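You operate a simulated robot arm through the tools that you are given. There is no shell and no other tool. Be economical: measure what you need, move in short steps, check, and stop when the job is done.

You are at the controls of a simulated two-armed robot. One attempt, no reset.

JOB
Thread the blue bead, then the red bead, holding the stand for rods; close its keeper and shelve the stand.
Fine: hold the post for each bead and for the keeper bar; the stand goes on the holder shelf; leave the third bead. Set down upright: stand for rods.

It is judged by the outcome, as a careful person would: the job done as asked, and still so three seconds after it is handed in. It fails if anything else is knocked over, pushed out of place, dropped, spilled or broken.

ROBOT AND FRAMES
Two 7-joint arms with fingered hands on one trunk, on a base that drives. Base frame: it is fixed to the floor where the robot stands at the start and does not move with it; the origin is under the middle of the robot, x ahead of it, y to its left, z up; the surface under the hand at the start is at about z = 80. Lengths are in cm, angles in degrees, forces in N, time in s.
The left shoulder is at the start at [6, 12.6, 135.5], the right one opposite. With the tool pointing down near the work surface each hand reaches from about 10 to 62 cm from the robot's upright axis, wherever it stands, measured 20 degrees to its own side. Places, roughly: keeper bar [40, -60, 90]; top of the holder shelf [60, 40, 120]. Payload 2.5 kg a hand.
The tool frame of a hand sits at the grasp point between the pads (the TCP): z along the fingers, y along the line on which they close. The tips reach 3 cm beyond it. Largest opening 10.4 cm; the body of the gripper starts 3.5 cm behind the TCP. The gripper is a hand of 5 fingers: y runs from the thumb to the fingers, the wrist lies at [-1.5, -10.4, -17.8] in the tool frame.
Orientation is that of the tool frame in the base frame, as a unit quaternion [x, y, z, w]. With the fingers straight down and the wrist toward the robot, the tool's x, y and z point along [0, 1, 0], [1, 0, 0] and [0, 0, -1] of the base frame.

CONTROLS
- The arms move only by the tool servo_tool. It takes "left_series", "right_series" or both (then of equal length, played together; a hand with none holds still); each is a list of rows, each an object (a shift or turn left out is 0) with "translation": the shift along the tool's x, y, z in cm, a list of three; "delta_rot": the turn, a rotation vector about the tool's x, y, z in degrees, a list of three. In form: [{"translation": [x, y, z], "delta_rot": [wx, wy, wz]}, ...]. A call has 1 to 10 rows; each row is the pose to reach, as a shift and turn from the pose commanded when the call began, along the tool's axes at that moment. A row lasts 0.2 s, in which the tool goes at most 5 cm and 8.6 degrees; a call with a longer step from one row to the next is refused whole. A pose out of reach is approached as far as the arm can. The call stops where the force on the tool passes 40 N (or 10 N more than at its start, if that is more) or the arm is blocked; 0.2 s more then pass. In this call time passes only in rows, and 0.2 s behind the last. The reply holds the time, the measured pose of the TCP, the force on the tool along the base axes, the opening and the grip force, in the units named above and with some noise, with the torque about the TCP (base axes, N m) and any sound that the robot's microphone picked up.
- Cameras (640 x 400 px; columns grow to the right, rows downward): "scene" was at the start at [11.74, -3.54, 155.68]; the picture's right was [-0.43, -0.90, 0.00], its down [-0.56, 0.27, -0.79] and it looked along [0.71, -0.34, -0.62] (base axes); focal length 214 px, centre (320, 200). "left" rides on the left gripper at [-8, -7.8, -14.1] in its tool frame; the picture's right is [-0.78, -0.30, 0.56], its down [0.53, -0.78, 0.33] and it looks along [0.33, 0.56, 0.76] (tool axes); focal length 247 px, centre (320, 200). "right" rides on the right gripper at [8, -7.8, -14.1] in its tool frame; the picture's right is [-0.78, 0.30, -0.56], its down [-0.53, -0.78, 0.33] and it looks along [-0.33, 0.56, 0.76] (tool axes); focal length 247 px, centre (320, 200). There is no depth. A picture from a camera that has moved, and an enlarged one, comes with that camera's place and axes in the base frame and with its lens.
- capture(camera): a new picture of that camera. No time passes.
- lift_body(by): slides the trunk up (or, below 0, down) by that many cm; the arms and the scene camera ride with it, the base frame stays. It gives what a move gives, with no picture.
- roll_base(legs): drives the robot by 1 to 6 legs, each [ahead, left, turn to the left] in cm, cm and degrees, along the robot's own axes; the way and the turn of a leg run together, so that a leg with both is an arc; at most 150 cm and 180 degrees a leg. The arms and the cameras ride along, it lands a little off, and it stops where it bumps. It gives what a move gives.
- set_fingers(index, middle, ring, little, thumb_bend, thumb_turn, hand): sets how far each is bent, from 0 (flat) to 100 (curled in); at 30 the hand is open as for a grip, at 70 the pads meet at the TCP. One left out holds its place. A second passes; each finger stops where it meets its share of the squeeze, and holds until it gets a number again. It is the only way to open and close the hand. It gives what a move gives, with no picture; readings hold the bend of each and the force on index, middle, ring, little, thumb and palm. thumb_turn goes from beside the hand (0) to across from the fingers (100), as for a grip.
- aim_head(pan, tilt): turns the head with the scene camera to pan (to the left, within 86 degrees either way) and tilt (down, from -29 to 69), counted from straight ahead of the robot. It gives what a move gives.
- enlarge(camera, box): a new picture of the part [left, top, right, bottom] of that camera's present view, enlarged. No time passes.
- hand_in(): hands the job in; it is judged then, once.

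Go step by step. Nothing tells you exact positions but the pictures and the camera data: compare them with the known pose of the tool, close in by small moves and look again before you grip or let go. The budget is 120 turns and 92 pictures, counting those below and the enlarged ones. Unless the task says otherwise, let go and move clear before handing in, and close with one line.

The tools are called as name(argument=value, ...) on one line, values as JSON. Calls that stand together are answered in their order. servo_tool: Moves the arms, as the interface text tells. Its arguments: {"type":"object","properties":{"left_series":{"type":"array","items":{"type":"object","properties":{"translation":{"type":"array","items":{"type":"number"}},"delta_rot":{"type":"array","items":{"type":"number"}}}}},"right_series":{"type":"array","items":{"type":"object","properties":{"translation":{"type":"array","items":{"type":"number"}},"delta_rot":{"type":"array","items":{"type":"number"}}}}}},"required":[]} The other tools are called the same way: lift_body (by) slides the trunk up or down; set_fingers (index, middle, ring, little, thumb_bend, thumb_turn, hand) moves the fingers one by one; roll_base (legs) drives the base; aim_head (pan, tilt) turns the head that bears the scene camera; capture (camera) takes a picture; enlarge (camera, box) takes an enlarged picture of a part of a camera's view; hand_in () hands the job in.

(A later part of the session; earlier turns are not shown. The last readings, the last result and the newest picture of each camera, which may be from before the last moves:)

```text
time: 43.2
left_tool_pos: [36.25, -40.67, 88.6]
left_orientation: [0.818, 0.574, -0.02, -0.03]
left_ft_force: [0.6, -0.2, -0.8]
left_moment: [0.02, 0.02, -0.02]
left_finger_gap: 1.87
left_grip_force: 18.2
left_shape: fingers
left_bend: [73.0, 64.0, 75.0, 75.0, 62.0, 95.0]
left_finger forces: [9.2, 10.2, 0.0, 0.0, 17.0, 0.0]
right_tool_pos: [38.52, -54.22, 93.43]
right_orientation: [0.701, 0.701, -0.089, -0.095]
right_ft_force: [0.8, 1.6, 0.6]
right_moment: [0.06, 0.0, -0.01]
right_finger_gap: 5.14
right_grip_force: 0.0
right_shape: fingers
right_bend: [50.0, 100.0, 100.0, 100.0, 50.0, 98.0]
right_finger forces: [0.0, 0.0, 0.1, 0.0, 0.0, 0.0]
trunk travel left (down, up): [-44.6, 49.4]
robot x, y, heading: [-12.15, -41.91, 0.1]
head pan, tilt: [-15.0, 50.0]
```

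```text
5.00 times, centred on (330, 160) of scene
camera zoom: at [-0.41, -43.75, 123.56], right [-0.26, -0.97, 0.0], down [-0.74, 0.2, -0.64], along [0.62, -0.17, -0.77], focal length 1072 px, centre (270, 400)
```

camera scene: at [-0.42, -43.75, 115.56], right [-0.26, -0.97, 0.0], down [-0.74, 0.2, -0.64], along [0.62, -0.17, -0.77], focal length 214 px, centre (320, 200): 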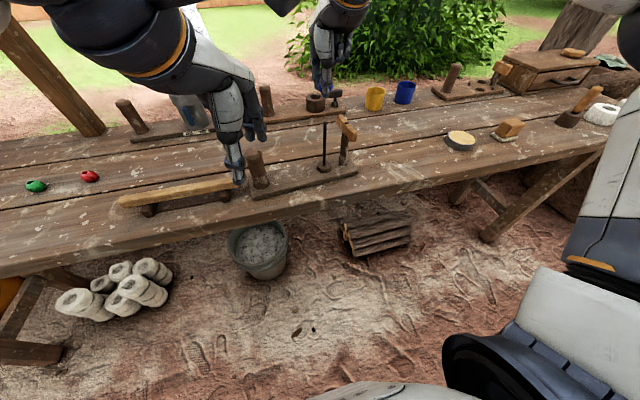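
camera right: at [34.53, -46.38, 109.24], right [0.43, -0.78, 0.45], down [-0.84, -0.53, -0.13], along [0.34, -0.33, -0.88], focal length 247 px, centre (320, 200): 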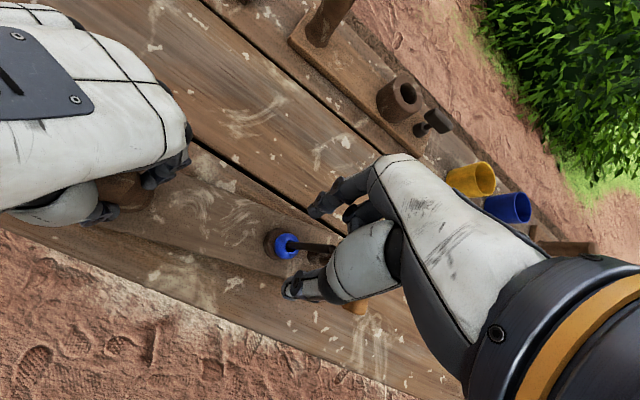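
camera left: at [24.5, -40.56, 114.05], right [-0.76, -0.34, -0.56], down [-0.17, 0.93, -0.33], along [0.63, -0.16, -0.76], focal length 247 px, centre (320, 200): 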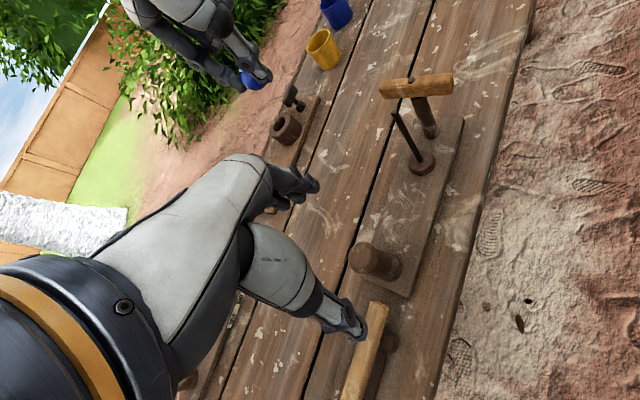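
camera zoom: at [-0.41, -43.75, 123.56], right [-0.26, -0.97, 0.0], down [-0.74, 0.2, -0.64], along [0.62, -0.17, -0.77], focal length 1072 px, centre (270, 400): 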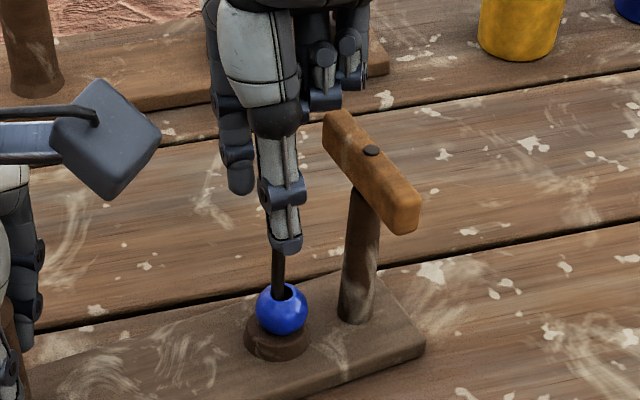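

The blue bead sits at the foot of the spindle. I raise the right hand clear, then release the post and retract the left hand.

servo_tool(right_series=[{"translation": [0, -1.04, -3.86]}, {"translation": [0, -2.08, -7.72]}, {"translation": [0, -3.1, -11.6]}])

set_fingers(hand="left", index=42, middle=42, ring=42, little=42, thumb_bend=42)

servo_tool(left_series=[{"translation": [0, 0, -4]}, {"translation": [0, 0, -8]}, {"translation": [0, 0, -12]}, {"translation": [-1.3, -3.5, -13]}, {"translation": [-2.6, -7, -14]}, {"translation": [-3.9, -10.5, -14]}, {"translation": [-5.1, -14.1, -14]}])

enlarge(camera="scene", box=[210, 110, 390, 220])

```text
time: 44.0
left_tool_pos: [36.16, -40.59, 88.66]
left_orientation: [0.819, 0.573, -0.02, -0.03]
left_ft_force: [-0.2, -0.5, -1.2]
left_moment: [0.04, 0.05, 0.0]
left_finger_gap: 1.9
left_grip_force: 18.4
left_shape: fingers
left_bend: [73.0, 64.0, 75.0, 75.0, 62.0, 95.0]
left_finger forces: [9.3, 10.2, 0.1, 0.0, 17.0, 0.1]
right_tool_pos: [38.6, -55.07, 104.59]
right_orientation: [0.703, 0.699, -0.088, -0.096]
right_ft_force: [-0.2, -0.6, -0.2]
right_moment: [0.01, 0.01, -0.01]
right_finger_gap: 5.17
right_grip_force: 0.0
right_shape: fingers
right_bend: [50.0, 100.0, 100.0, 100.0, 50.0, 98.0]
right_finger forces: [0.0, 0.0, 0.0, 0.0, 0.0, 0.0]
right hand out of reach, approached as far as the arm can: row 3
trunk travel left (down, up): [-44.6, 49.4]
robot x, y, heading: [-11.92, -41.77, -0.1]
head pan, tilt: [-15.0, 50.0]
```

```text
time: 45.0
left_tool_pos: [36.28, -40.63, 88.58]
left_orientation: [0.819, 0.573, -0.021, -0.029]
left_ft_force: [0.5, -0.3, -0.6]
left_moment: [0.05, -0.02, 0.0]
left_finger_gap: 7.22
left_grip_force: 0.0
left_shape: fingers
left_bend: [42.0, 42.0, 42.0, 42.0, 42.0, 97.0]
left_finger forces: [0.0, 0.0, 0.1, 0.1, 0.0, 0.0]
right_tool_pos: [38.55, -55.13, 104.59]
right_orientation: [0.702, 0.7, -0.088, -0.095]
right_ft_force: [0.4, -0.7, -0.1]
right_moment: [0.01, 0.04, 0.01]
right_finger_gap: 5.18
right_grip_force: 0.1
right_shape: fingers
right_bend: [50.0, 100.0, 100.0, 100.0, 50.0, 98.0]
right_finger forces: [0.0, 0.0, 0.0, 0.0, 0.1, 0.0]
trunk travel left (down, up): [-44.6, 49.4]
robot x, y, heading: [-11.65, -42.06, -0.2]
head pan, tilt: [-15.0, 50.0]
```

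```text
time: 46.6
left_tool_pos: [22.04, -40.75, 103.44]
left_orientation: [0.818, 0.573, -0.019, -0.029]
left_ft_force: [-0.2, -0.2, -0.1]
left_moment: [-0.01, 0.05, -0.01]
left_finger_gap: 7.26
left_grip_force: 0.0
left_shape: fingers
left_bend: [42.0, 42.0, 42.0, 42.0, 42.0, 97.0]
left_finger forces: [0.0, 0.1, 0.0, 0.0, 0.1, 0.0]
right_tool_pos: [38.56, -55.07, 104.55]
right_orientation: [0.702, 0.7, -0.087, -0.095]
right_ft_force: [-0.4, 0.2, -0.4]
right_moment: [0.01, 0.01, -0.02]
right_finger_gap: 5.15
right_grip_force: 0.1
right_shape: fingers
right_bend: [50.0, 100.0, 100.0, 100.0, 50.0, 98.0]
right_finger forces: [0.1, 0.0, 0.0, 0.0, 0.0, 0.0]
trunk travel left (down, up): [-44.6, 49.4]
robot x, y, heading: [-11.82, -42.08, 0.1]
head pan, tilt: [-15.0, 50.0]
```

```text
3.56 times, centred on (300, 165) of scene
camera zoom: at [-0.44, -43.75, 123.57], right [-0.26, -0.97, 0.0], down [-0.74, 0.2, -0.64], along [0.62, -0.17, -0.77], focal length 763 px, centre (391, 324)
```

zoom: 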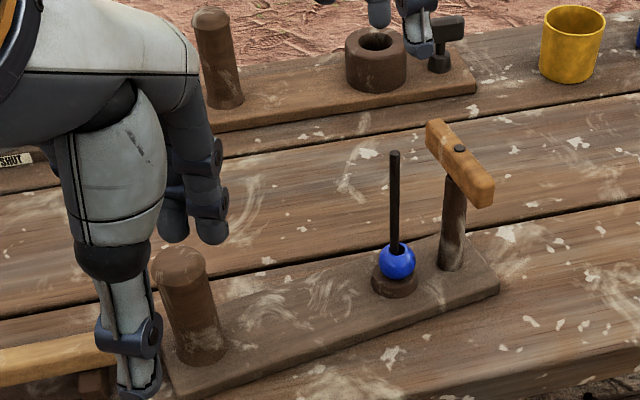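

Stand stands free with the blue bead on it. Driving to put the red bead under the right hand.

roll_base(legs=[[0, 53, 0], [12, 0, 0]])

enlarge(camera="right", box=[180, 130, 420, 370])

```text
time: 50.6
left_tool_pos: [34.45, 12.6, 103.53]
left_orientation: [0.821, 0.57, -0.021, -0.029]
left_ft_force: [0.5, 0.6, 0.1]
left_moment: [0.04, -0.01, 0.06]
left_finger_gap: 7.28
left_grip_force: 0.1
left_shape: fingers
left_bend: [42.0, 42.0, 42.0, 42.0, 42.0, 97.0]
left_finger forces: [0.0, 0.0, 0.1, 0.0, 0.0, 0.1]
right_tool_pos: [50.71, -1.84, 104.55]
right_orientation: [0.705, 0.697, -0.088, -0.097]
right_ft_force: [-0.4, 0.9, -0.4]
right_moment: [0.01, 0.02, 0.0]
right_finger_gap: 5.18
right_grip_force: 0.0
right_shape: fingers
right_bend: [50.0, 100.0, 100.0, 100.0, 50.0, 98.0]
right_finger forces: [0.0, 0.1, 0.0, 0.1, 0.0, 0.0]
trunk travel left (down, up): [-44.6, 49.4]
robot x, y, heading: [0.65, 12.02, -0.7]
head pan, tilt: [-15.0, 50.0]
```

```text
1.67 times, centred on (300, 250) of right
camera zoom: at [46.91, 6.12, 120.27], right [0.42, -0.79, 0.45], down [-0.84, -0.52, -0.13], along [0.34, -0.33, -0.88], focal length 412 px, centre (353, 117)
```

zoom: 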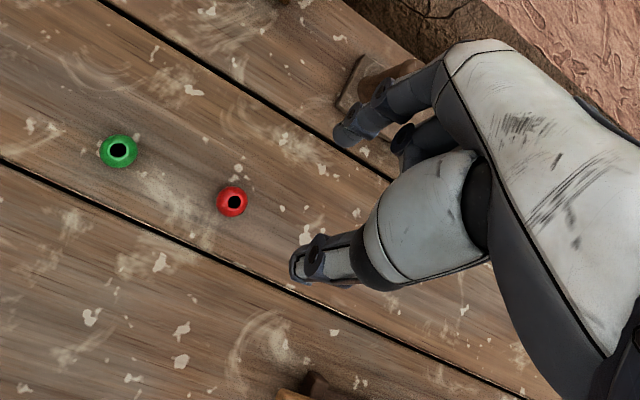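

Red bead appears near (48.5,-1.4). Setting the opening and lowering to a hover, keeping the 15° tilt so that the bead won't roll.

servo_tool(right_series=[{"translation": [0.1, 0.6, 3.6]}, {"translation": [0.2, 1.2, 7.2]}, {"translation": [0.3, 1.8, 10.8]}, {"translation": [0.3, 2.4, 14.4]}, {"translation": [0.3, 2.4, 14.4]}])

enlarge(camera="right", box=[220, 150, 420, 350])

```text
time: 51.8
left_tool_pos: [34.54, 12.68, 103.56]
left_orientation: [0.822, 0.569, -0.021, -0.028]
left_ft_force: [-0.9, 0.4, -0.4]
left_moment: [-0.02, 0.01, 0.01]
left_finger_gap: 7.24
left_grip_force: 0.1
left_shape: fingers
left_bend: [42.0, 42.0, 42.0, 42.0, 42.0, 97.0]
left_finger forces: [0.0, 0.0, 0.1, 0.0, 0.0, 0.0]
right_tool_pos: [49.3, -1.39, 89.97]
right_orientation: [0.705, 0.697, -0.088, -0.096]
right_ft_force: [0.8, -0.4, 0.7]
right_moment: [0.02, -0.01, 0.0]
right_finger_gap: 5.15
right_grip_force: 0.0
right_shape: fingers
right_bend: [50.0, 100.0, 100.0, 100.0, 50.0, 98.0]
right_finger forces: [0.1, 0.1, 0.0, 0.1, 0.0, 0.0]
trunk travel left (down, up): [-44.6, 49.4]
robot x, y, heading: [0.48, 11.91, -0.5]
head pan, tilt: [-15.0, 50.0]
```

```text
2.00 times, centred on (320, 250) of right
camera zoom: at [45.4, 6.52, 105.75], right [0.42, -0.79, 0.45], down [-0.84, -0.52, -0.13], along [0.34, -0.33, -0.88], focal length 494 px, centre (320, 100)
```

zoom: 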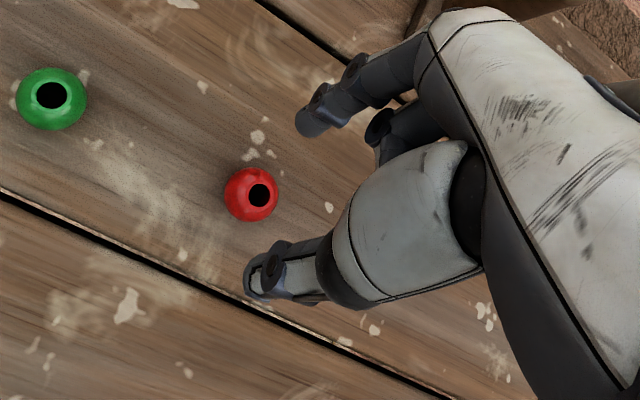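

Red bead at about (48.5,-1.5). I narrow the opening slightly, align, and come down around it.

set_fingers(hand="right", index=53, thumb_bend=52)

servo_tool(right_series=[{"translation": [-0.24, 1.41, 0.5]}, {"translation": [-0.24, 1.41, 2.3]}, {"translation": [-0.24, 1.41, 4.1]}, {"translation": [-0.24, 1.41, 5.85]}, {"translation": [-0.24, 1.41, 5.85]}])

enlarge(camera="right", box=[240, 170, 380, 310])

```text
time: 52.8
left_tool_pos: [34.54, 12.68, 103.57]
left_orientation: [0.821, 0.569, -0.02, -0.029]
left_ft_force: [0.2, 0.0, -0.3]
left_moment: [0.02, -0.03, -0.03]
left_finger_gap: 7.24
left_grip_force: 0.0
left_shape: fingers
left_bend: [42.0, 42.0, 42.0, 42.0, 42.0, 97.0]
left_finger forces: [0.0, 0.1, 0.0, 0.0, 0.1, 0.1]
right_tool_pos: [49.31, -1.4, 90.0]
right_orientation: [0.706, 0.697, -0.087, -0.096]
right_ft_force: [0.5, -0.4, 0.1]
right_moment: [-0.01, 0.0, -0.01]
right_finger_gap: 4.57
right_grip_force: 0.1
right_shape: fingers
right_bend: [53.0, 100.0, 100.0, 100.0, 52.0, 98.0]
right_finger forces: [0.0, 0.1, 0.0, 0.1, 0.0, 0.0]
trunk travel left (down, up): [-44.6, 49.4]
robot x, y, heading: [0.18, 12.11, -0.7]
head pan, tilt: [-15.0, 50.0]
```

```text
time: 54.0
left_tool_pos: [34.45, 12.77, 103.53]
left_orientation: [0.822, 0.568, -0.02, -0.029]
left_ft_force: [0.1, 1.2, -0.5]
left_moment: [0.0, 0.0, 0.02]
left_finger_gap: 7.27
left_grip_force: 0.0
left_shape: fingers
left_bend: [42.0, 42.0, 42.0, 42.0, 42.0, 97.0]
left_finger forces: [0.0, 0.1, 0.0, 0.0, 0.0, 0.0]
right_tool_pos: [49.35, -1.5, 84.03]
right_orientation: [0.706, 0.696, -0.087, -0.097]
right_ft_force: [1.3, -1.0, 5.2]
right_moment: [0.0, -0.1, -0.07]
right_finger_gap: 4.51
right_grip_force: 2.2
right_shape: fingers
right_bend: [53.0, 100.0, 100.0, 100.0, 52.0, 98.0]
right_finger forces: [4.3, 0.1, 0.0, 0.0, 0.0, 0.1]
trunk travel left (down, up): [-44.6, 49.4]
robot x, y, heading: [0.89, 11.88, -0.6]
head pan, tilt: [-15.0, 50.0]
```

```text
2.86 times, centred on (310, 240) of right
camera zoom: at [45.34, 6.45, 99.82], right [0.42, -0.79, 0.45], down [-0.84, -0.52, -0.13], along [0.34, -0.33, -0.88], focal length 706 px, centre (349, 86)
```

zoom: 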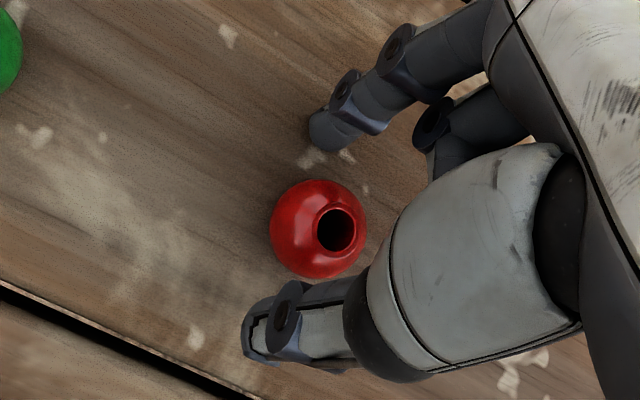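

The index tip just touches the bench. I reduce the tilt to 10° so the pads can sit lower around the bead.

servo_tool(right_series=[{"translation": [0, -0.1, -0.3], "delta_rot": [-2.5, 0, 0]}, {"translation": [0, -0.3, -0.1], "delta_rot": [-5, 0, 0]}, {"translation": [0, -0.36, 0.5], "delta_rot": [-5, 0, 0]}, {"translation": [0, -0.36, 0.5], "delta_rot": [-5, 0, 0]}])

set_fingers(hand="right", index=68, thumb_bend=68)

enlarge(camera="right", box=[280, 210, 350, 280])

```text
time: 55.0
left_tool_pos: [34.38, 12.67, 103.66]
left_orientation: [0.822, 0.569, -0.02, -0.028]
left_ft_force: [0.2, -0.8, 0.1]
left_moment: [-0.02, 0.01, -0.01]
left_finger_gap: 7.23
left_grip_force: 0.0
left_shape: fingers
left_bend: [42.0, 42.0, 42.0, 42.0, 42.0, 97.0]
left_finger forces: [0.1, 0.0, 0.1, 0.0, 0.0, 0.1]
right_tool_pos: [48.82, -1.53, 83.72]
right_orientation: [0.71, 0.699, -0.054, -0.064]
right_ft_force: [0.5, -0.7, 11.0]
right_moment: [0.06, -0.35, -0.04]
right_finger_gap: 4.56
right_grip_force: 5.2
right_shape: fingers
right_bend: [53.0, 100.0, 100.0, 100.0, 52.0, 98.0]
right_finger forces: [11.1, 0.0, 0.1, 0.1, 0.0, 0.0]
trunk travel left (down, up): [-44.6, 49.4]
robot x, y, heading: [0.18, 11.92, -0.6]
head pan, tilt: [-15.0, 50.0]
```

```text
time: 56.0
left_tool_pos: [34.52, 12.7, 103.49]
left_orientation: [0.821, 0.569, -0.021, -0.03]
left_ft_force: [-0.4, -0.8, 0.2]
left_moment: [0.01, -0.01, 0.0]
left_finger_gap: 7.25
left_grip_force: 0.1
left_shape: fingers
left_bend: [42.0, 42.0, 42.0, 42.0, 42.0, 97.0]
left_finger forces: [0.1, 0.0, 0.1, 0.0, 0.0, 0.0]
right_tool_pos: [48.75, -1.53, 83.53]
right_orientation: [0.709, 0.699, -0.057, -0.067]
right_ft_force: [0.1, 0.9, -0.2]
right_moment: [0.02, 0.01, 0.0]
right_finger_gap: 1.97
right_grip_force: 4.4
right_shape: fingers
right_bend: [63.0, 100.0, 100.0, 100.0, 63.0, 100.0]
right_finger forces: [4.1, 0.0, 0.1, 0.0, 4.1, 0.0]
trunk travel left (down, up): [-44.6, 49.4]
robot x, y, heading: [0.25, 12.1, -0.9]
head pan, tilt: [-15.0, 50.0]
```

```text
5.71 times, centred on (315, 245) of right
camera zoom: at [43.52, 6.49, 98.93], right [0.38, -0.79, 0.49], down [-0.83, -0.52, -0.2], along [0.41, -0.33, -0.85], focal length 1411 px, centre (349, -57)
```

zoom: 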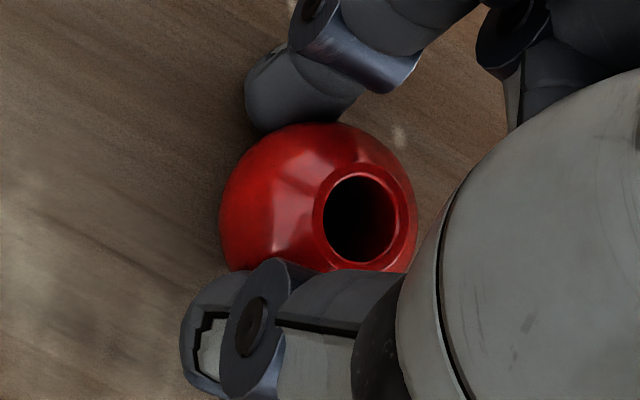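

Red bead gripped at 4 N and its hole is upright to about a degree. Lifting, then driving back to the stand.

servo_tool(right_series=[{"translation": [0, -0.8, -4.6]}, {"translation": [0, -1.6, -9.2]}, {"translation": [0, -2.4, -13.8]}, {"translation": [0, -3.25, -18.5]}])

roll_base(legs=[[-12.2, 0, 0.8], [0, -54, 0]])

capture(camera="right")

capture(camera="scene")

```text
time: 57.0
left_tool_pos: [34.46, 12.69, 103.57]
left_orientation: [0.821, 0.569, -0.02, -0.03]
left_ft_force: [0.1, -0.1, -0.4]
left_moment: [0.01, 0.01, 0.03]
left_finger_gap: 7.25
left_grip_force: 0.1
left_shape: fingers
left_bend: [42.0, 42.0, 42.0, 42.0, 42.0, 97.0]
left_finger forces: [0.0, 0.1, 0.2, 0.1, 0.0, 0.0]
right_tool_pos: [48.77, -1.67, 102.44]
right_orientation: [0.709, 0.7, -0.057, -0.065]
right_ft_force: [0.2, -0.3, 0.0]
right_moment: [-0.02, -0.01, 0.0]
right_finger_gap: 1.96
right_grip_force: 4.0
right_shape: fingers
right_bend: [63.0, 100.0, 100.0, 100.0, 63.0, 100.0]
right_finger forces: [4.0, 0.0, 0.0, 0.0, 4.0, 0.0]
trunk travel left (down, up): [-44.6, 49.4]
robot x, y, heading: [0.4, 12.06, -0.9]
head pan, tilt: [-15.0, 50.0]
```

```text
time: 61.0
left_tool_pos: [22.26, -42.11, 103.62]
left_orientation: [0.82, 0.572, -0.02, -0.03]
left_ft_force: [-0.2, -0.2, -0.6]
left_moment: [0.0, -0.02, 0.01]
left_finger_gap: 7.26
left_grip_force: 0.0
left_shape: fingers
left_bend: [42.0, 42.0, 42.0, 42.0, 42.0, 97.0]
left_finger forces: [0.0, 0.0, 0.0, 0.0, 0.0, 0.1]
right_tool_pos: [36.73, -56.29, 102.26]
right_orientation: [0.706, 0.703, -0.057, -0.065]
right_ft_force: [0.0, 0.7, 0.2]
right_moment: [0.02, -0.02, 0.03]
right_finger_gap: 1.96
right_grip_force: 3.5
right_shape: fingers
right_bend: [63.0, 100.0, 100.0, 100.0, 63.0, 100.0]
right_finger forces: [3.9, 0.1, 0.0, 0.0, 4.0, 0.0]
trunk travel left (down, up): [-44.6, 49.4]
robot x, y, heading: [-11.49, -42.93, -0.4]
head pan, tilt: [-15.0, 50.0]
```

```text
30 pictures are left
camera right: at [31.4, -48.34, 117.66], right [0.38, -0.78, 0.49], down [-0.83, -0.53, -0.2], along [0.41, -0.33, -0.85], focal length 247 px, centre (320, 200)
```

right: 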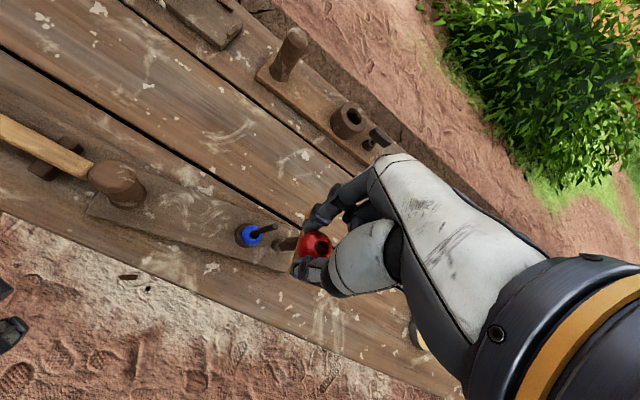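

```text
29 pictures are left
camera scene: at [-0.35, -45.04, 123.56], right [-0.26, -0.97, 0.0], down [-0.74, 0.2, -0.64], along [0.62, -0.17, -0.77], focal length 214 px, centre (320, 200)
```

scene: 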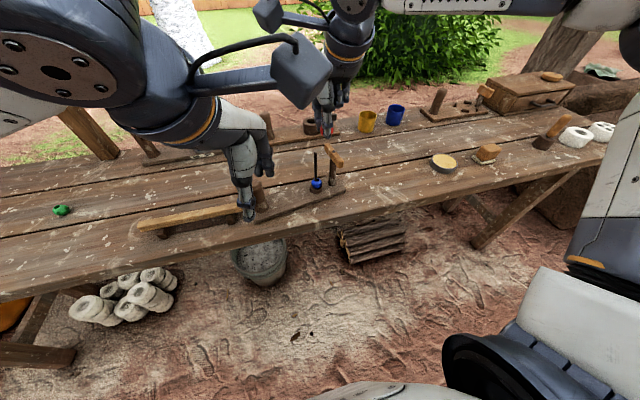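

Blue bead still on the spindle, red held. Left hand returns above the post and down around it.

servo_tool(left_series=[{"translation": [2.06, 4.19, -0.3]}, {"translation": [4.12, 8.38, -0.6]}, {"translation": [6.17, 12.57, -0.88]}, {"translation": [6.17, 12.85, 3.1]}, {"translation": [6.17, 13.13, 7.1]}])

enlarge(camera="left", box=[220, 180, 460, 380])

```text
time: 62.2
left_tool_pos: [36.15, -40.57, 95.69]
left_orientation: [0.82, 0.571, -0.019, -0.028]
left_ft_force: [0.2, -0.6, -0.8]
left_moment: [-0.01, 0.0, 0.03]
left_finger_gap: 7.25
left_grip_force: 0.1
left_shape: fingers
left_bend: [42.0, 42.0, 42.0, 42.0, 42.0, 97.0]
left_finger forces: [0.0, 0.0, 0.0, 0.1, 0.0, 0.1]
right_tool_pos: [36.77, -56.28, 102.32]
right_orientation: [0.706, 0.702, -0.057, -0.065]
right_ft_force: [-0.3, 0.4, 0.6]
right_moment: [0.0, 0.02, -0.01]
right_finger_gap: 1.96
right_grip_force: 3.7
right_shape: fingers
right_bend: [63.0, 100.0, 100.0, 100.0, 63.0, 100.0]
right_finger forces: [3.9, 0.0, 0.0, 0.1, 4.1, 0.0]
trunk travel left (down, up): [-44.6, 49.4]
robot x, y, heading: [-11.98, -43.16, -0.2]
head pan, tilt: [-15.0, 50.0]
```

```text
2.00 times, centred on (340, 280) of left
camera zoom: at [27.09, -45.8, 110.27], right [-0.58, -0.61, -0.53], down [-0.56, 0.78, -0.28], along [0.59, 0.14, -0.8], focal length 494 px, centre (280, 40)
```

zoom: 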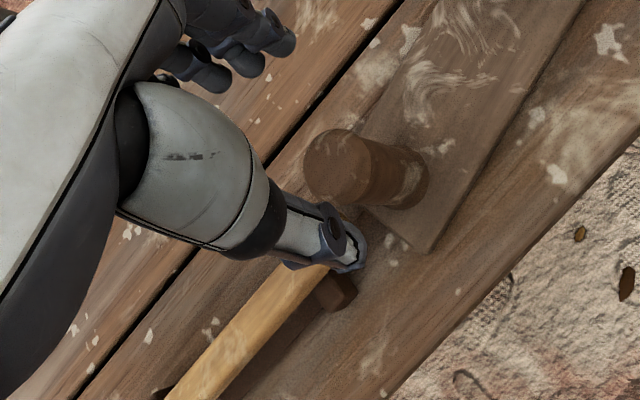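

The post's center is about 1 cm nearer than the tool axis; I correct and finish the descent, then grip.

servo_tool(left_series=[{"translation": [-0.19, -0.88, 0]}, {"translation": [-0.19, -0.6, 3.6]}, {"translation": [-0.19, -0.39, 7.09]}, {"translation": [-0.19, -0.39, 7.09]}])

set_fingers(hand="left", index=75, middle=75, ring=75, little=75, thumb_bend=75)

enlarge(camera="scene", box=[220, 110, 400, 222])

enlarge(camera="right", box=[220, 190, 360, 290])

```text
time: 63.2
left_tool_pos: [35.29, -40.63, 88.51]
left_orientation: [0.819, 0.572, -0.021, -0.028]
left_ft_force: [-0.1, -0.6, 0.5]
left_moment: [0.03, -0.02, -0.02]
left_finger_gap: 7.26
left_grip_force: 0.0
left_shape: fingers
left_bend: [42.0, 42.0, 42.0, 42.0, 42.0, 97.0]
left_finger forces: [0.0, 0.0, 0.0, 0.0, 0.0, 0.1]
right_tool_pos: [36.72, -56.26, 102.3]
right_orientation: [0.706, 0.703, -0.058, -0.065]
right_ft_force: [-0.4, 0.2, -0.6]
right_moment: [0.0, -0.03, -0.01]
right_finger_gap: 1.96
right_grip_force: 4.1
right_shape: fingers
right_bend: [63.0, 100.0, 100.0, 100.0, 63.0, 100.0]
right_finger forces: [4.0, 0.1, 0.0, 0.0, 4.0, 0.0]
trunk travel left (down, up): [-44.6, 49.4]
robot x, y, heading: [-11.91, -42.93, -0.3]
head pan, tilt: [-15.0, 50.0]
```

```text
time: 64.2
left_tool_pos: [35.32, -40.55, 88.56]
left_orientation: [0.819, 0.572, -0.02, -0.029]
left_ft_force: [0.2, -0.5, -1.6]
left_moment: [0.0, -0.06, -0.05]
left_finger_gap: 0.76
left_grip_force: 16.3
left_shape: fingers
left_bend: [74.0, 72.0, 75.0, 75.0, 67.0, 93.0]
left_finger forces: [6.0, 7.2, 7.0, 0.0, 13.0, 0.0]
right_tool_pos: [36.82, -56.23, 102.32]
right_orientation: [0.705, 0.703, -0.057, -0.065]
right_ft_force: [0.6, 0.4, 0.5]
right_moment: [-0.04, 0.01, 0.0]
right_finger_gap: 1.93
right_grip_force: 3.5
right_shape: fingers
right_bend: [63.0, 100.0, 100.0, 100.0, 63.0, 100.0]
right_finger forces: [3.9, 0.0, 0.0, 0.1, 4.0, 0.1]
trunk travel left (down, up): [-44.6, 49.4]
robot x, y, heading: [-11.69, -43.39, -0.1]
head pan, tilt: [-15.0, 50.0]
```

```text
3.56 times, centred on (310, 166) of scene
camera zoom: at [-0.34, -45.02, 123.56], right [-0.26, -0.97, 0.0], down [-0.74, 0.2, -0.64], along [0.62, -0.17, -0.77], focal length 763 px, centre (356, 321)
```

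zoom: 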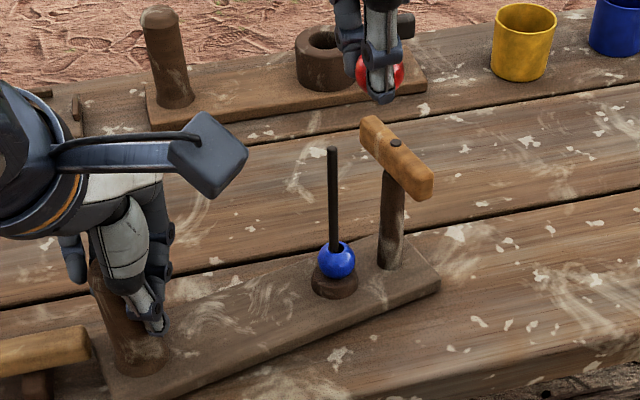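

```text
4.00 times, centred on (290, 240) of right
camera zoom: at [31.41, -48.33, 117.66], right [0.38, -0.78, 0.49], down [-0.83, -0.53, -0.2], along [0.41, -0.33, -0.85], focal length 988 px, centre (440, 40)
```

zoom: 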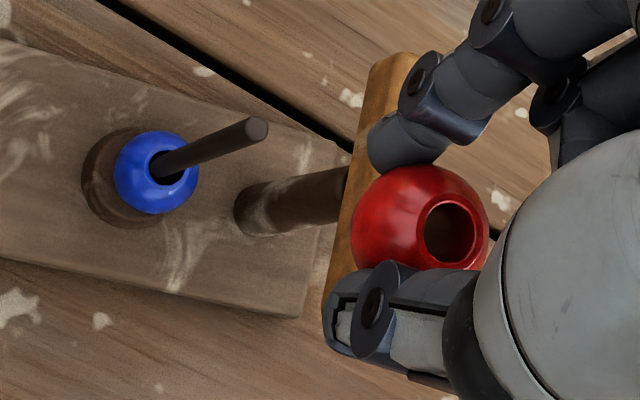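

Spindle is vertical at about (38.1,-53.9); the red hole is at (36.3,-56.4). Moving over and down to about 2 cm above the tip.

servo_tool(right_series=[{"translation": [1.2, 1.0, 0]}, {"translation": [2.47, 1.8, -0.3]}, {"translation": [2.47, 2.1, 1.5]}, {"translation": [2.47, 2.37, 3.17]}, {"translation": [2.47, 2.37, 3.17]}])

enlarge(camera="right", box=[240, 190, 360, 290])

enlarge(camera="scene", box=[280, 110, 360, 190])

```text
time: 65.4
left_tool_pos: [35.25, -40.51, 88.67]
left_orientation: [0.82, 0.572, -0.021, -0.029]
left_ft_force: [0.6, 0.4, -1.9]
left_moment: [-0.06, -0.07, 0.01]
left_finger_gap: 0.3
left_grip_force: 16.3
left_shape: fingers
left_bend: [74.0, 73.0, 74.0, 75.0, 71.0, 93.0]
left_finger forces: [5.6, 6.9, 6.0, 0.0, 12.9, 0.1]
right_tool_pos: [38.54, -53.65, 98.8]
right_orientation: [0.706, 0.703, -0.056, -0.064]
right_ft_force: [-0.1, -0.4, -0.1]
right_moment: [0.01, 0.01, 0.01]
right_finger_gap: 1.95
right_grip_force: 3.9
right_shape: fingers
right_bend: [63.0, 100.0, 100.0, 100.0, 63.0, 100.0]
right_finger forces: [3.9, 0.0, 0.0, 0.0, 4.0, 0.0]
trunk travel left (down, up): [-44.6, 49.4]
robot x, y, heading: [-11.91, -43.15, 0.0]
head pan, tilt: [-15.0, 50.0]
```

```text
4.00 times, centred on (300, 240) of right
camera zoom: at [33.21, -45.76, 114.14], right [0.38, -0.78, 0.49], down [-0.83, -0.53, -0.2], along [0.41, -0.33, -0.85], focal length 988 px, centre (400, 40)
```

zoom: 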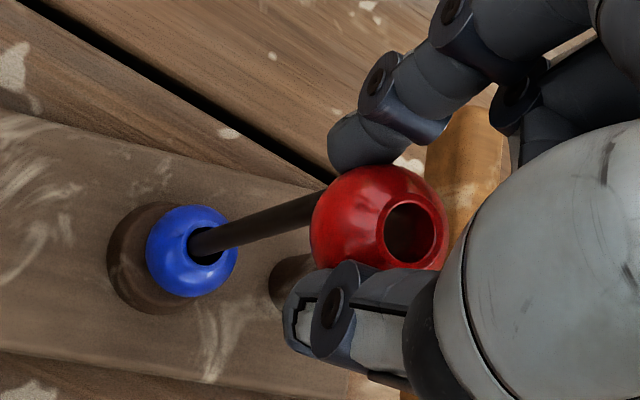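

```text
5.00 times, centred on (320, 150) of scene
camera zoom: at [-0.34, -45.02, 123.56], right [-0.26, -0.97, 0.0], down [-0.74, 0.2, -0.64], along [0.62, -0.17, -0.77], focal length 1072 px, centre (320, 450)
```

zoom: 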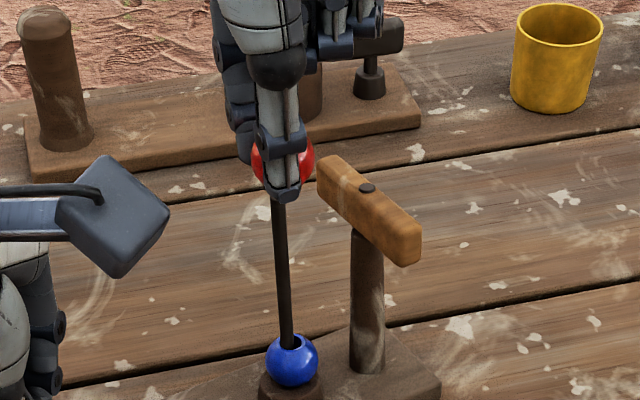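

The left thumb seems to be creeping and the stand tilts slightly. I check the left grip before going on.

enlarge(camera="left", box=[180, 150, 420, 350])

```text
2.00 times, centred on (300, 250) of left
camera zoom: at [26.19, -45.76, 103.28], right [-0.58, -0.61, -0.53], down [-0.57, 0.78, -0.28], along [0.58, 0.14, -0.8], focal length 494 px, centre (360, 100)
```

zoom: 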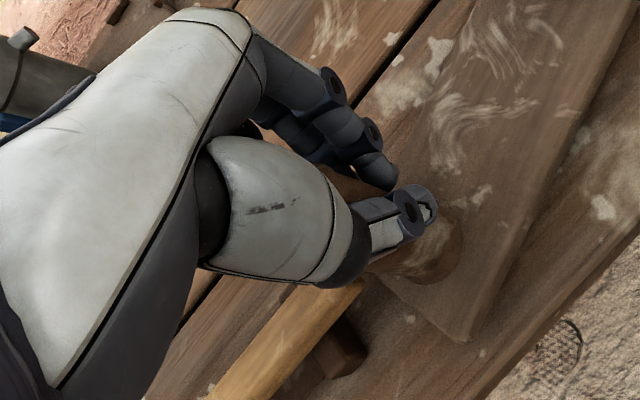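

The post is off to the side of the thumb, so the grip slips. I release, rise above the post and look again to recentre.

set_fingers(hand="left", index=42, middle=42, ring=42, little=42, thumb_bend=42)

servo_tool(left_series=[{"translation": [0, -0.28, -4]}, {"translation": [0, -0.56, -8]}, {"translation": [0, -0.56, -8]}])

enlarge(camera="left", box=[220, 180, 460, 380])

```text
time: 66.4
left_tool_pos: [35.33, -40.6, 88.54]
left_orientation: [0.819, 0.572, -0.02, -0.03]
left_ft_force: [0.2, 0.6, -1.0]
left_moment: [-0.03, 0.0, -0.01]
left_finger_gap: 7.25
left_grip_force: 0.1
left_shape: fingers
left_bend: [42.0, 42.0, 42.0, 42.0, 42.0, 97.0]
left_finger forces: [0.0, 0.0, 0.0, 0.0, 0.0, 0.0]
right_tool_pos: [38.51, -53.61, 98.85]
right_orientation: [0.705, 0.704, -0.058, -0.064]
right_ft_force: [1.3, 0.1, 0.4]
right_moment: [0.02, -0.01, 0.01]
right_finger_gap: 1.97
right_grip_force: 4.0
right_shape: fingers
right_bend: [63.0, 100.0, 100.0, 100.0, 63.0, 100.0]
right_finger forces: [3.8, 0.0, 0.0, 0.1, 4.0, 0.0]
trunk travel left (down, up): [-44.6, 49.4]
robot x, y, heading: [-11.67, -43.24, -0.3]
head pan, tilt: [-15.0, 50.0]
```

```text
time: 67.2
left_tool_pos: [35.18, -40.61, 96.41]
left_orientation: [0.82, 0.572, -0.021, -0.029]
left_ft_force: [-0.2, 0.1, 0.0]
left_moment: [0.0, 0.01, -0.02]
left_finger_gap: 7.28
left_grip_force: 0.0
left_shape: fingers
left_bend: [42.0, 42.0, 42.0, 42.0, 42.0, 97.0]
left_finger forces: [0.0, 0.0, 0.1, 0.0, 0.0, 0.0]
right_tool_pos: [38.55, -53.77, 98.89]
right_orientation: [0.706, 0.703, -0.057, -0.065]
right_ft_force: [-0.1, 1.1, -0.8]
right_moment: [0.02, 0.0, 0.02]
right_finger_gap: 1.95
right_grip_force: 4.2
right_shape: fingers
right_bend: [63.0, 100.0, 100.0, 100.0, 63.0, 100.0]
right_finger forces: [3.9, 0.0, 0.1, 0.0, 3.9, 0.0]
trunk travel left (down, up): [-44.6, 49.4]
robot x, y, heading: [-11.62, -43.25, -0.3]
head pan, tilt: [-15.0, 50.0]
```

```text
2.00 times, centred on (340, 280) of left
camera zoom: at [26.09, -45.83, 111.18], right [-0.58, -0.61, -0.53], down [-0.57, 0.78, -0.28], along [0.58, 0.14, -0.8], focal length 494 px, centre (280, 40)
```

zoom: 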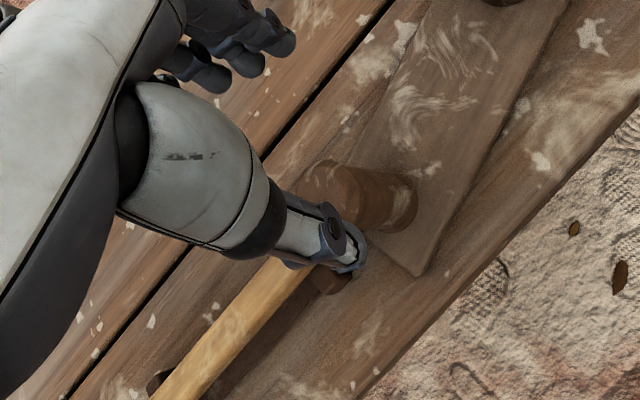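

The post now stands at about (33.8,-38.5). I'll square the left hand to zero yaw (thumb clear of the bar end) and centre it over the post.

servo_tool(left_series=[{"translation": [0.5, -0.6, -0.3], "delta_rot": [0, 0, -7]}, {"translation": [1.0, -1.3, -0.3], "delta_rot": [0, 0, -14]}, {"translation": [1.34, -1.87, -0.3], "delta_rot": [0, 0, -20]}, {"translation": [1.34, -1.87, -0.3], "delta_rot": [0, 0, -20]}])

enlarge(camera="left", box=[220, 180, 460, 380])

enlarge(camera="scene", box=[180, 110, 400, 248])

```text
time: 68.2
left_tool_pos: [33.95, -38.76, 97.11]
left_orientation: [0.707, 0.706, -0.015, -0.032]
left_ft_force: [-0.2, 0.2, -0.2]
left_moment: [0.02, -0.05, -0.03]
left_finger_gap: 7.21
left_grip_force: 0.1
left_shape: fingers
left_bend: [42.0, 42.0, 42.0, 42.0, 42.0, 97.0]
left_finger forces: [0.0, 0.0, 0.0, 0.0, 0.0, 0.0]
right_tool_pos: [38.48, -53.79, 98.82]
right_orientation: [0.705, 0.704, -0.057, -0.065]
right_ft_force: [-0.2, -0.3, 0.2]
right_moment: [0.0, 0.01, 0.02]
right_finger_gap: 1.94
right_grip_force: 3.9
right_shape: fingers
right_bend: [63.0, 100.0, 100.0, 100.0, 63.0, 100.0]
right_finger forces: [3.8, 0.1, 0.0, 0.0, 3.9, 0.1]
trunk travel left (down, up): [-44.6, 49.4]
robot x, y, heading: [-11.76, -42.87, 0.0]
head pan, tilt: [-15.0, 50.0]
```

```text
2.00 times, centred on (340, 280) of left
camera zoom: at [27.08, -47.06, 111.37], right [-0.33, -0.76, -0.55], down [-0.8, 0.54, -0.27], along [0.5, 0.35, -0.79], focal length 494 px, centre (280, 40)
```

zoom: 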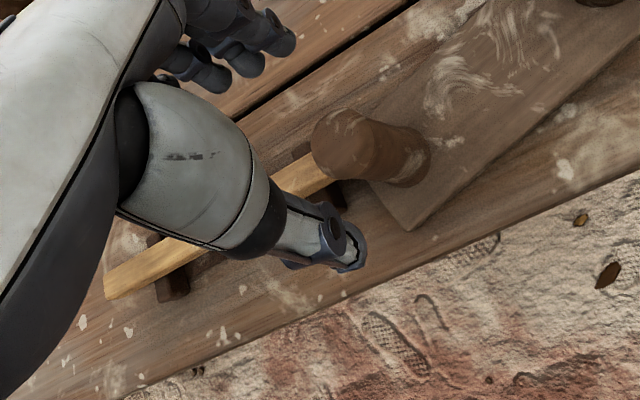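

```text
2.90 times, centred on (290, 179) of scene
camera zoom: at [-0.35, -45.02, 123.57], right [-0.26, -0.97, 0.0], down [-0.74, 0.2, -0.64], along [0.62, -0.17, -0.77], focal length 622 px, centre (407, 261)
```

zoom: 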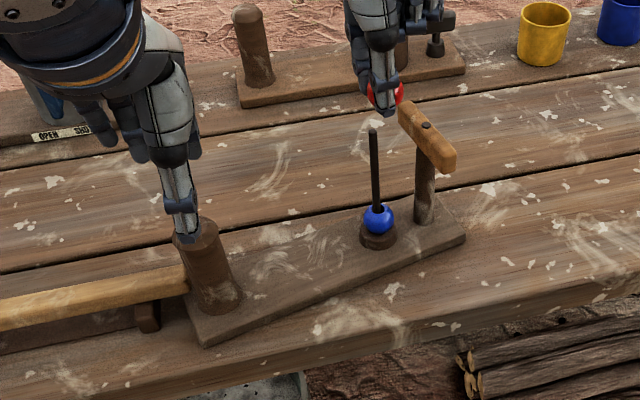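

The post is centred well enough, about 0.3 cm nearer. Descending and gripping again, then I'll check forces.

servo_tool(left_series=[{"translation": [0.05, -0.3, 0]}, {"translation": [0.05, -0.05, 4]}, {"translation": [0.05, 0.26, 8.5]}, {"translation": [0.05, 0.26, 8.5]}])

set_fingers(hand="left", index=75, middle=75, ring=60, little=60, thumb_bend=75)

enlarge(camera="left", box=[180, 150, 460, 380])

```text
time: 69.2
left_tool_pos: [33.35, -38.41, 88.32]
left_orientation: [0.707, 0.706, -0.014, -0.032]
left_ft_force: [-0.9, 0.6, 0.0]
left_moment: [0.03, 0.0, 0.0]
left_finger_gap: 7.25
left_grip_force: 0.0
left_shape: fingers
left_bend: [42.0, 42.0, 42.0, 42.0, 42.0, 97.0]
left_finger forces: [0.1, 0.0, 0.0, 0.1, 0.1, 0.0]
right_tool_pos: [38.49, -53.7, 98.83]
right_orientation: [0.706, 0.703, -0.057, -0.064]
right_ft_force: [0.5, -0.2, -1.0]
right_moment: [-0.01, 0.03, 0.01]
right_finger_gap: 1.97
right_grip_force: 3.6
right_shape: fingers
right_bend: [63.0, 100.0, 100.0, 100.0, 63.0, 100.0]
right_finger forces: [3.9, 0.0, 0.0, 0.0, 4.0, 0.0]
trunk travel left (down, up): [-44.6, 49.4]
robot x, y, heading: [-11.86, -43.37, -0.1]
head pan, tilt: [-15.0, 50.0]
```

```text
time: 70.2
left_tool_pos: [33.39, -38.39, 88.31]
left_orientation: [0.707, 0.706, -0.015, -0.032]
left_ft_force: [-1.1, -0.7, -0.6]
left_moment: [-0.01, 0.05, -0.09]
left_finger_gap: 2.35
left_grip_force: 17.3
left_shape: fingers
left_bend: [72.0, 64.0, 60.0, 60.0, 61.0, 96.0]
left_finger forces: [9.3, 8.7, 0.1, 0.1, 16.6, 0.1]
right_tool_pos: [38.47, -53.71, 98.68]
right_orientation: [0.706, 0.703, -0.057, -0.065]
right_ft_force: [1.0, -0.8, -0.8]
right_moment: [0.0, 0.0, 0.0]
right_finger_gap: 1.96
right_grip_force: 4.0
right_shape: fingers
right_bend: [63.0, 100.0, 100.0, 100.0, 63.0, 100.0]
right_finger forces: [3.9, 0.1, 0.1, 0.0, 4.0, 0.1]
trunk travel left (down, up): [-44.6, 49.4]
robot x, y, heading: [-11.71, -42.87, -0.0]
head pan, tilt: [-15.0, 50.0]
```

```text
1.74 times, centred on (320, 265) of left
camera zoom: at [26.53, -46.77, 102.78], right [-0.34, -0.76, -0.55], down [-0.8, 0.54, -0.27], along [0.5, 0.35, -0.79], focal length 430 px, centre (320, 87)
```

zoom: 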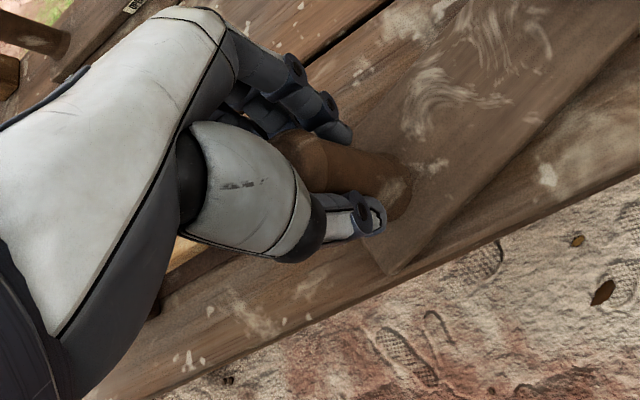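

Grip is now solid (17 N, same finger pattern as the first good hold). Rechecking bead against spindle.

enlarge(camera="right", box=[220, 180, 360, 290])

enlarge(camera="scene", box=[280, 110, 360, 190])

```text
3.64 times, centred on (290, 235) of right
camera zoom: at [33.21, -45.76, 114.16], right [0.38, -0.78, 0.49], down [-0.83, -0.53, -0.2], along [0.41, -0.33, -0.85], focal length 898 px, centre (429, 73)
```

zoom: 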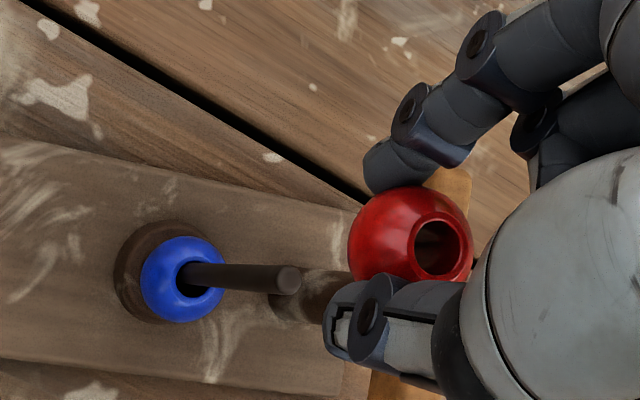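

```text
5.00 times, centred on (320, 150) of scene
camera zoom: at [-0.34, -45.02, 123.56], right [-0.26, -0.97, 0.0], down [-0.74, 0.2, -0.64], along [0.62, -0.17, -0.77], focal length 1072 px, centre (320, 450)
```

zoom: 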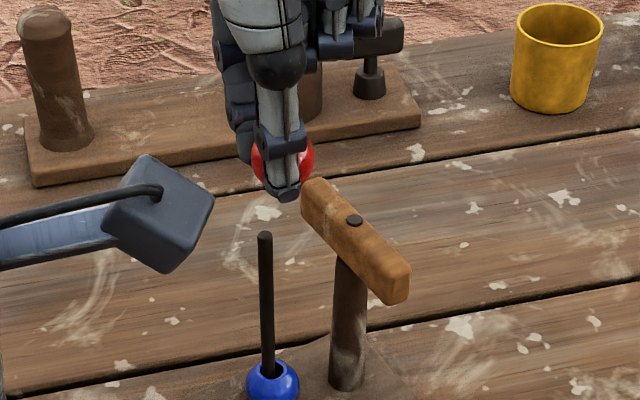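

Spindle tip at about (36.8,-52.6). Shifting the red bead by (-1.3,+1.2) and down 1.2 cm.

servo_tool(right_series=[{"translation": [1.17, -1.28, 0.23]}, {"translation": [1.17, -1.18, 0.8]}, {"translation": [1.17, -1.07, 1.4]}, {"translation": [1.17, -1.07, 1.4]}])

enlarge(camera="right", box=[220, 180, 360, 290])

enlarge(camera="scene", box=[280, 120, 360, 200])

```text
time: 71.2
left_tool_pos: [33.38, -38.36, 88.36]
left_orientation: [0.708, 0.706, -0.016, -0.032]
left_ft_force: [0.5, 0.9, -0.8]
left_moment: [0.02, 0.06, -0.03]
left_finger_gap: 2.36
left_grip_force: 16.9
left_shape: fingers
left_bend: [72.0, 64.0, 60.0, 60.0, 61.0, 96.0]
left_finger forces: [9.0, 8.8, 0.0, 0.1, 16.6, 0.1]
right_tool_pos: [37.29, -52.53, 97.69]
right_orientation: [0.706, 0.703, -0.057, -0.064]
right_ft_force: [-0.1, 0.0, 0.3]
right_moment: [0.0, 0.0, 0.01]
right_finger_gap: 1.97
right_grip_force: 4.1
right_shape: fingers
right_bend: [63.0, 100.0, 100.0, 100.0, 63.0, 100.0]
right_finger forces: [3.9, 0.1, 0.0, 0.1, 4.0, 0.1]
trunk travel left (down, up): [-44.6, 49.4]
robot x, y, heading: [-11.72, -42.9, -0.1]
head pan, tilt: [-15.0, 50.0]
```

```text
3.64 times, centred on (290, 235) of right
camera zoom: at [31.96, -44.65, 113.01], right [0.38, -0.78, 0.49], down [-0.83, -0.53, -0.2], along [0.41, -0.33, -0.85], focal length 898 px, centre (429, 73)
```

zoom: 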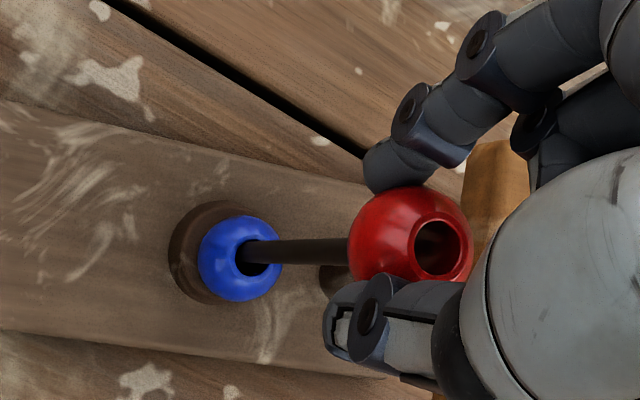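

```text
5.00 times, centred on (320, 160) of scene
camera zoom: at [-0.35, -45.02, 123.56], right [-0.26, -0.97, 0.0], down [-0.74, 0.2, -0.64], along [0.62, -0.17, -0.77], focal length 1072 px, centre (320, 400)
```

zoom: 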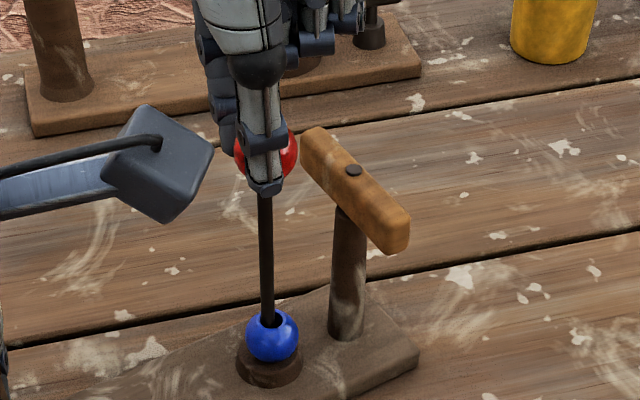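

Aligned within about 1 mm in both views. Lowering 1.6 cm with force watch.

servo_tool(right_series=[{"translation": [0.06, 0.09, 0.53]}, {"translation": [0.06, 0.18, 1.05]}, {"translation": [0.06, 0.28, 1.58]}, {"translation": [0.06, 0.37, 2.1]}, {"translation": [0.06, 0.37, 2.1]}])

enlarge(camera="right", box=[280, 210, 350, 280])

```text
time: 72.4
left_tool_pos: [33.32, -38.45, 88.32]
left_orientation: [0.707, 0.706, -0.016, -0.033]
left_ft_force: [-0.8, 0.3, -1.4]
left_moment: [-0.01, 0.06, -0.09]
left_finger_gap: 2.32
left_grip_force: 16.9
left_shape: fingers
left_bend: [72.0, 64.0, 60.0, 60.0, 61.0, 96.0]
left_finger forces: [9.0, 8.8, 0.0, 0.0, 16.6, 0.0]
right_tool_pos: [37.16, -52.53, 95.48]
right_orientation: [0.705, 0.703, -0.058, -0.065]
right_ft_force: [-0.4, -0.1, -0.8]
right_moment: [-0.03, 0.0, -0.04]
right_finger_gap: 1.96
right_grip_force: 3.4
right_shape: fingers
right_bend: [63.0, 100.0, 100.0, 100.0, 63.0, 100.0]
right_finger forces: [3.9, 0.0, 0.1, 0.1, 4.0, 0.1]
trunk travel left (down, up): [-44.6, 49.4]
robot x, y, heading: [-11.7, -43.3, -0.2]
head pan, tilt: [-15.0, 50.0]
```

```text
5.71 times, centred on (315, 245) of right
camera zoom: at [31.9, -44.55, 110.9], right [0.38, -0.78, 0.49], down [-0.83, -0.53, -0.2], along [0.41, -0.33, -0.85], focal length 1411 px, centre (349, -57)
```

zoom: 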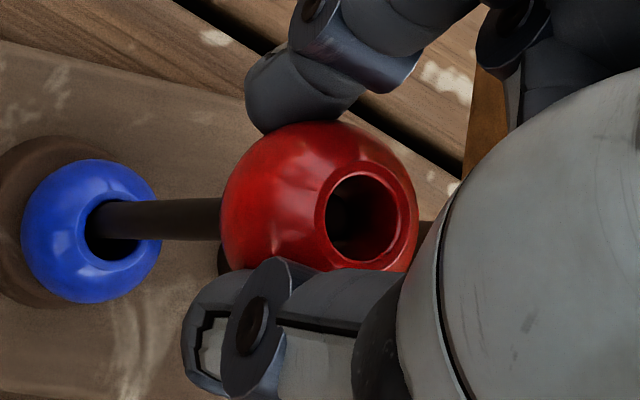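

No resistance; the tip seems to be entering the hole. Another 1.2 cm.

servo_tool(right_series=[{"translation": [0, 0.07, 0.4]}, {"translation": [0, 0.14, 0.8]}, {"translation": [0, 0.21, 1.2]}, {"translation": [0, 0.21, 1.2]}])

enlarge(camera="right", box=[280, 210, 350, 280])

```text
time: 73.4
left_tool_pos: [33.45, -38.44, 88.47]
left_orientation: [0.707, 0.706, -0.016, -0.033]
left_ft_force: [-0.4, 0.5, -0.6]
left_moment: [-0.01, 0.06, -0.07]
left_finger_gap: 2.33
left_grip_force: 17.5
left_shape: fingers
left_bend: [72.0, 64.0, 60.0, 60.0, 61.0, 96.0]
left_finger forces: [9.1, 8.8, 0.1, 0.0, 16.6, 0.0]
right_tool_pos: [37.17, -52.36, 94.25]
right_orientation: [0.706, 0.703, -0.057, -0.065]
right_ft_force: [0.2, 0.2, -0.7]
right_moment: [0.0, -0.01, 0.03]
right_finger_gap: 1.94
right_grip_force: 4.4
right_shape: fingers
right_bend: [63.0, 100.0, 100.0, 100.0, 63.0, 100.0]
right_finger forces: [3.9, 0.0, 0.0, 0.1, 3.9, 0.0]
trunk travel left (down, up): [-44.6, 49.4]
robot x, y, heading: [-11.63, -43.28, -0.3]
head pan, tilt: [-15.0, 50.0]
```

```text
5.71 times, centred on (315, 245) of right
camera zoom: at [31.87, -44.57, 109.65], right [0.38, -0.78, 0.49], down [-0.83, -0.53, -0.2], along [0.41, -0.33, -0.85], focal length 1411 px, centre (349, -57)
```

zoom: 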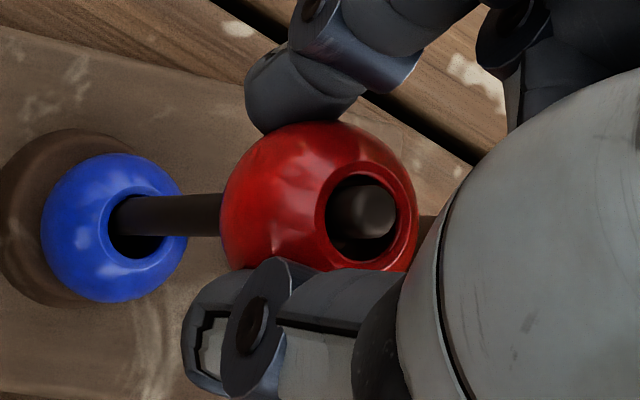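

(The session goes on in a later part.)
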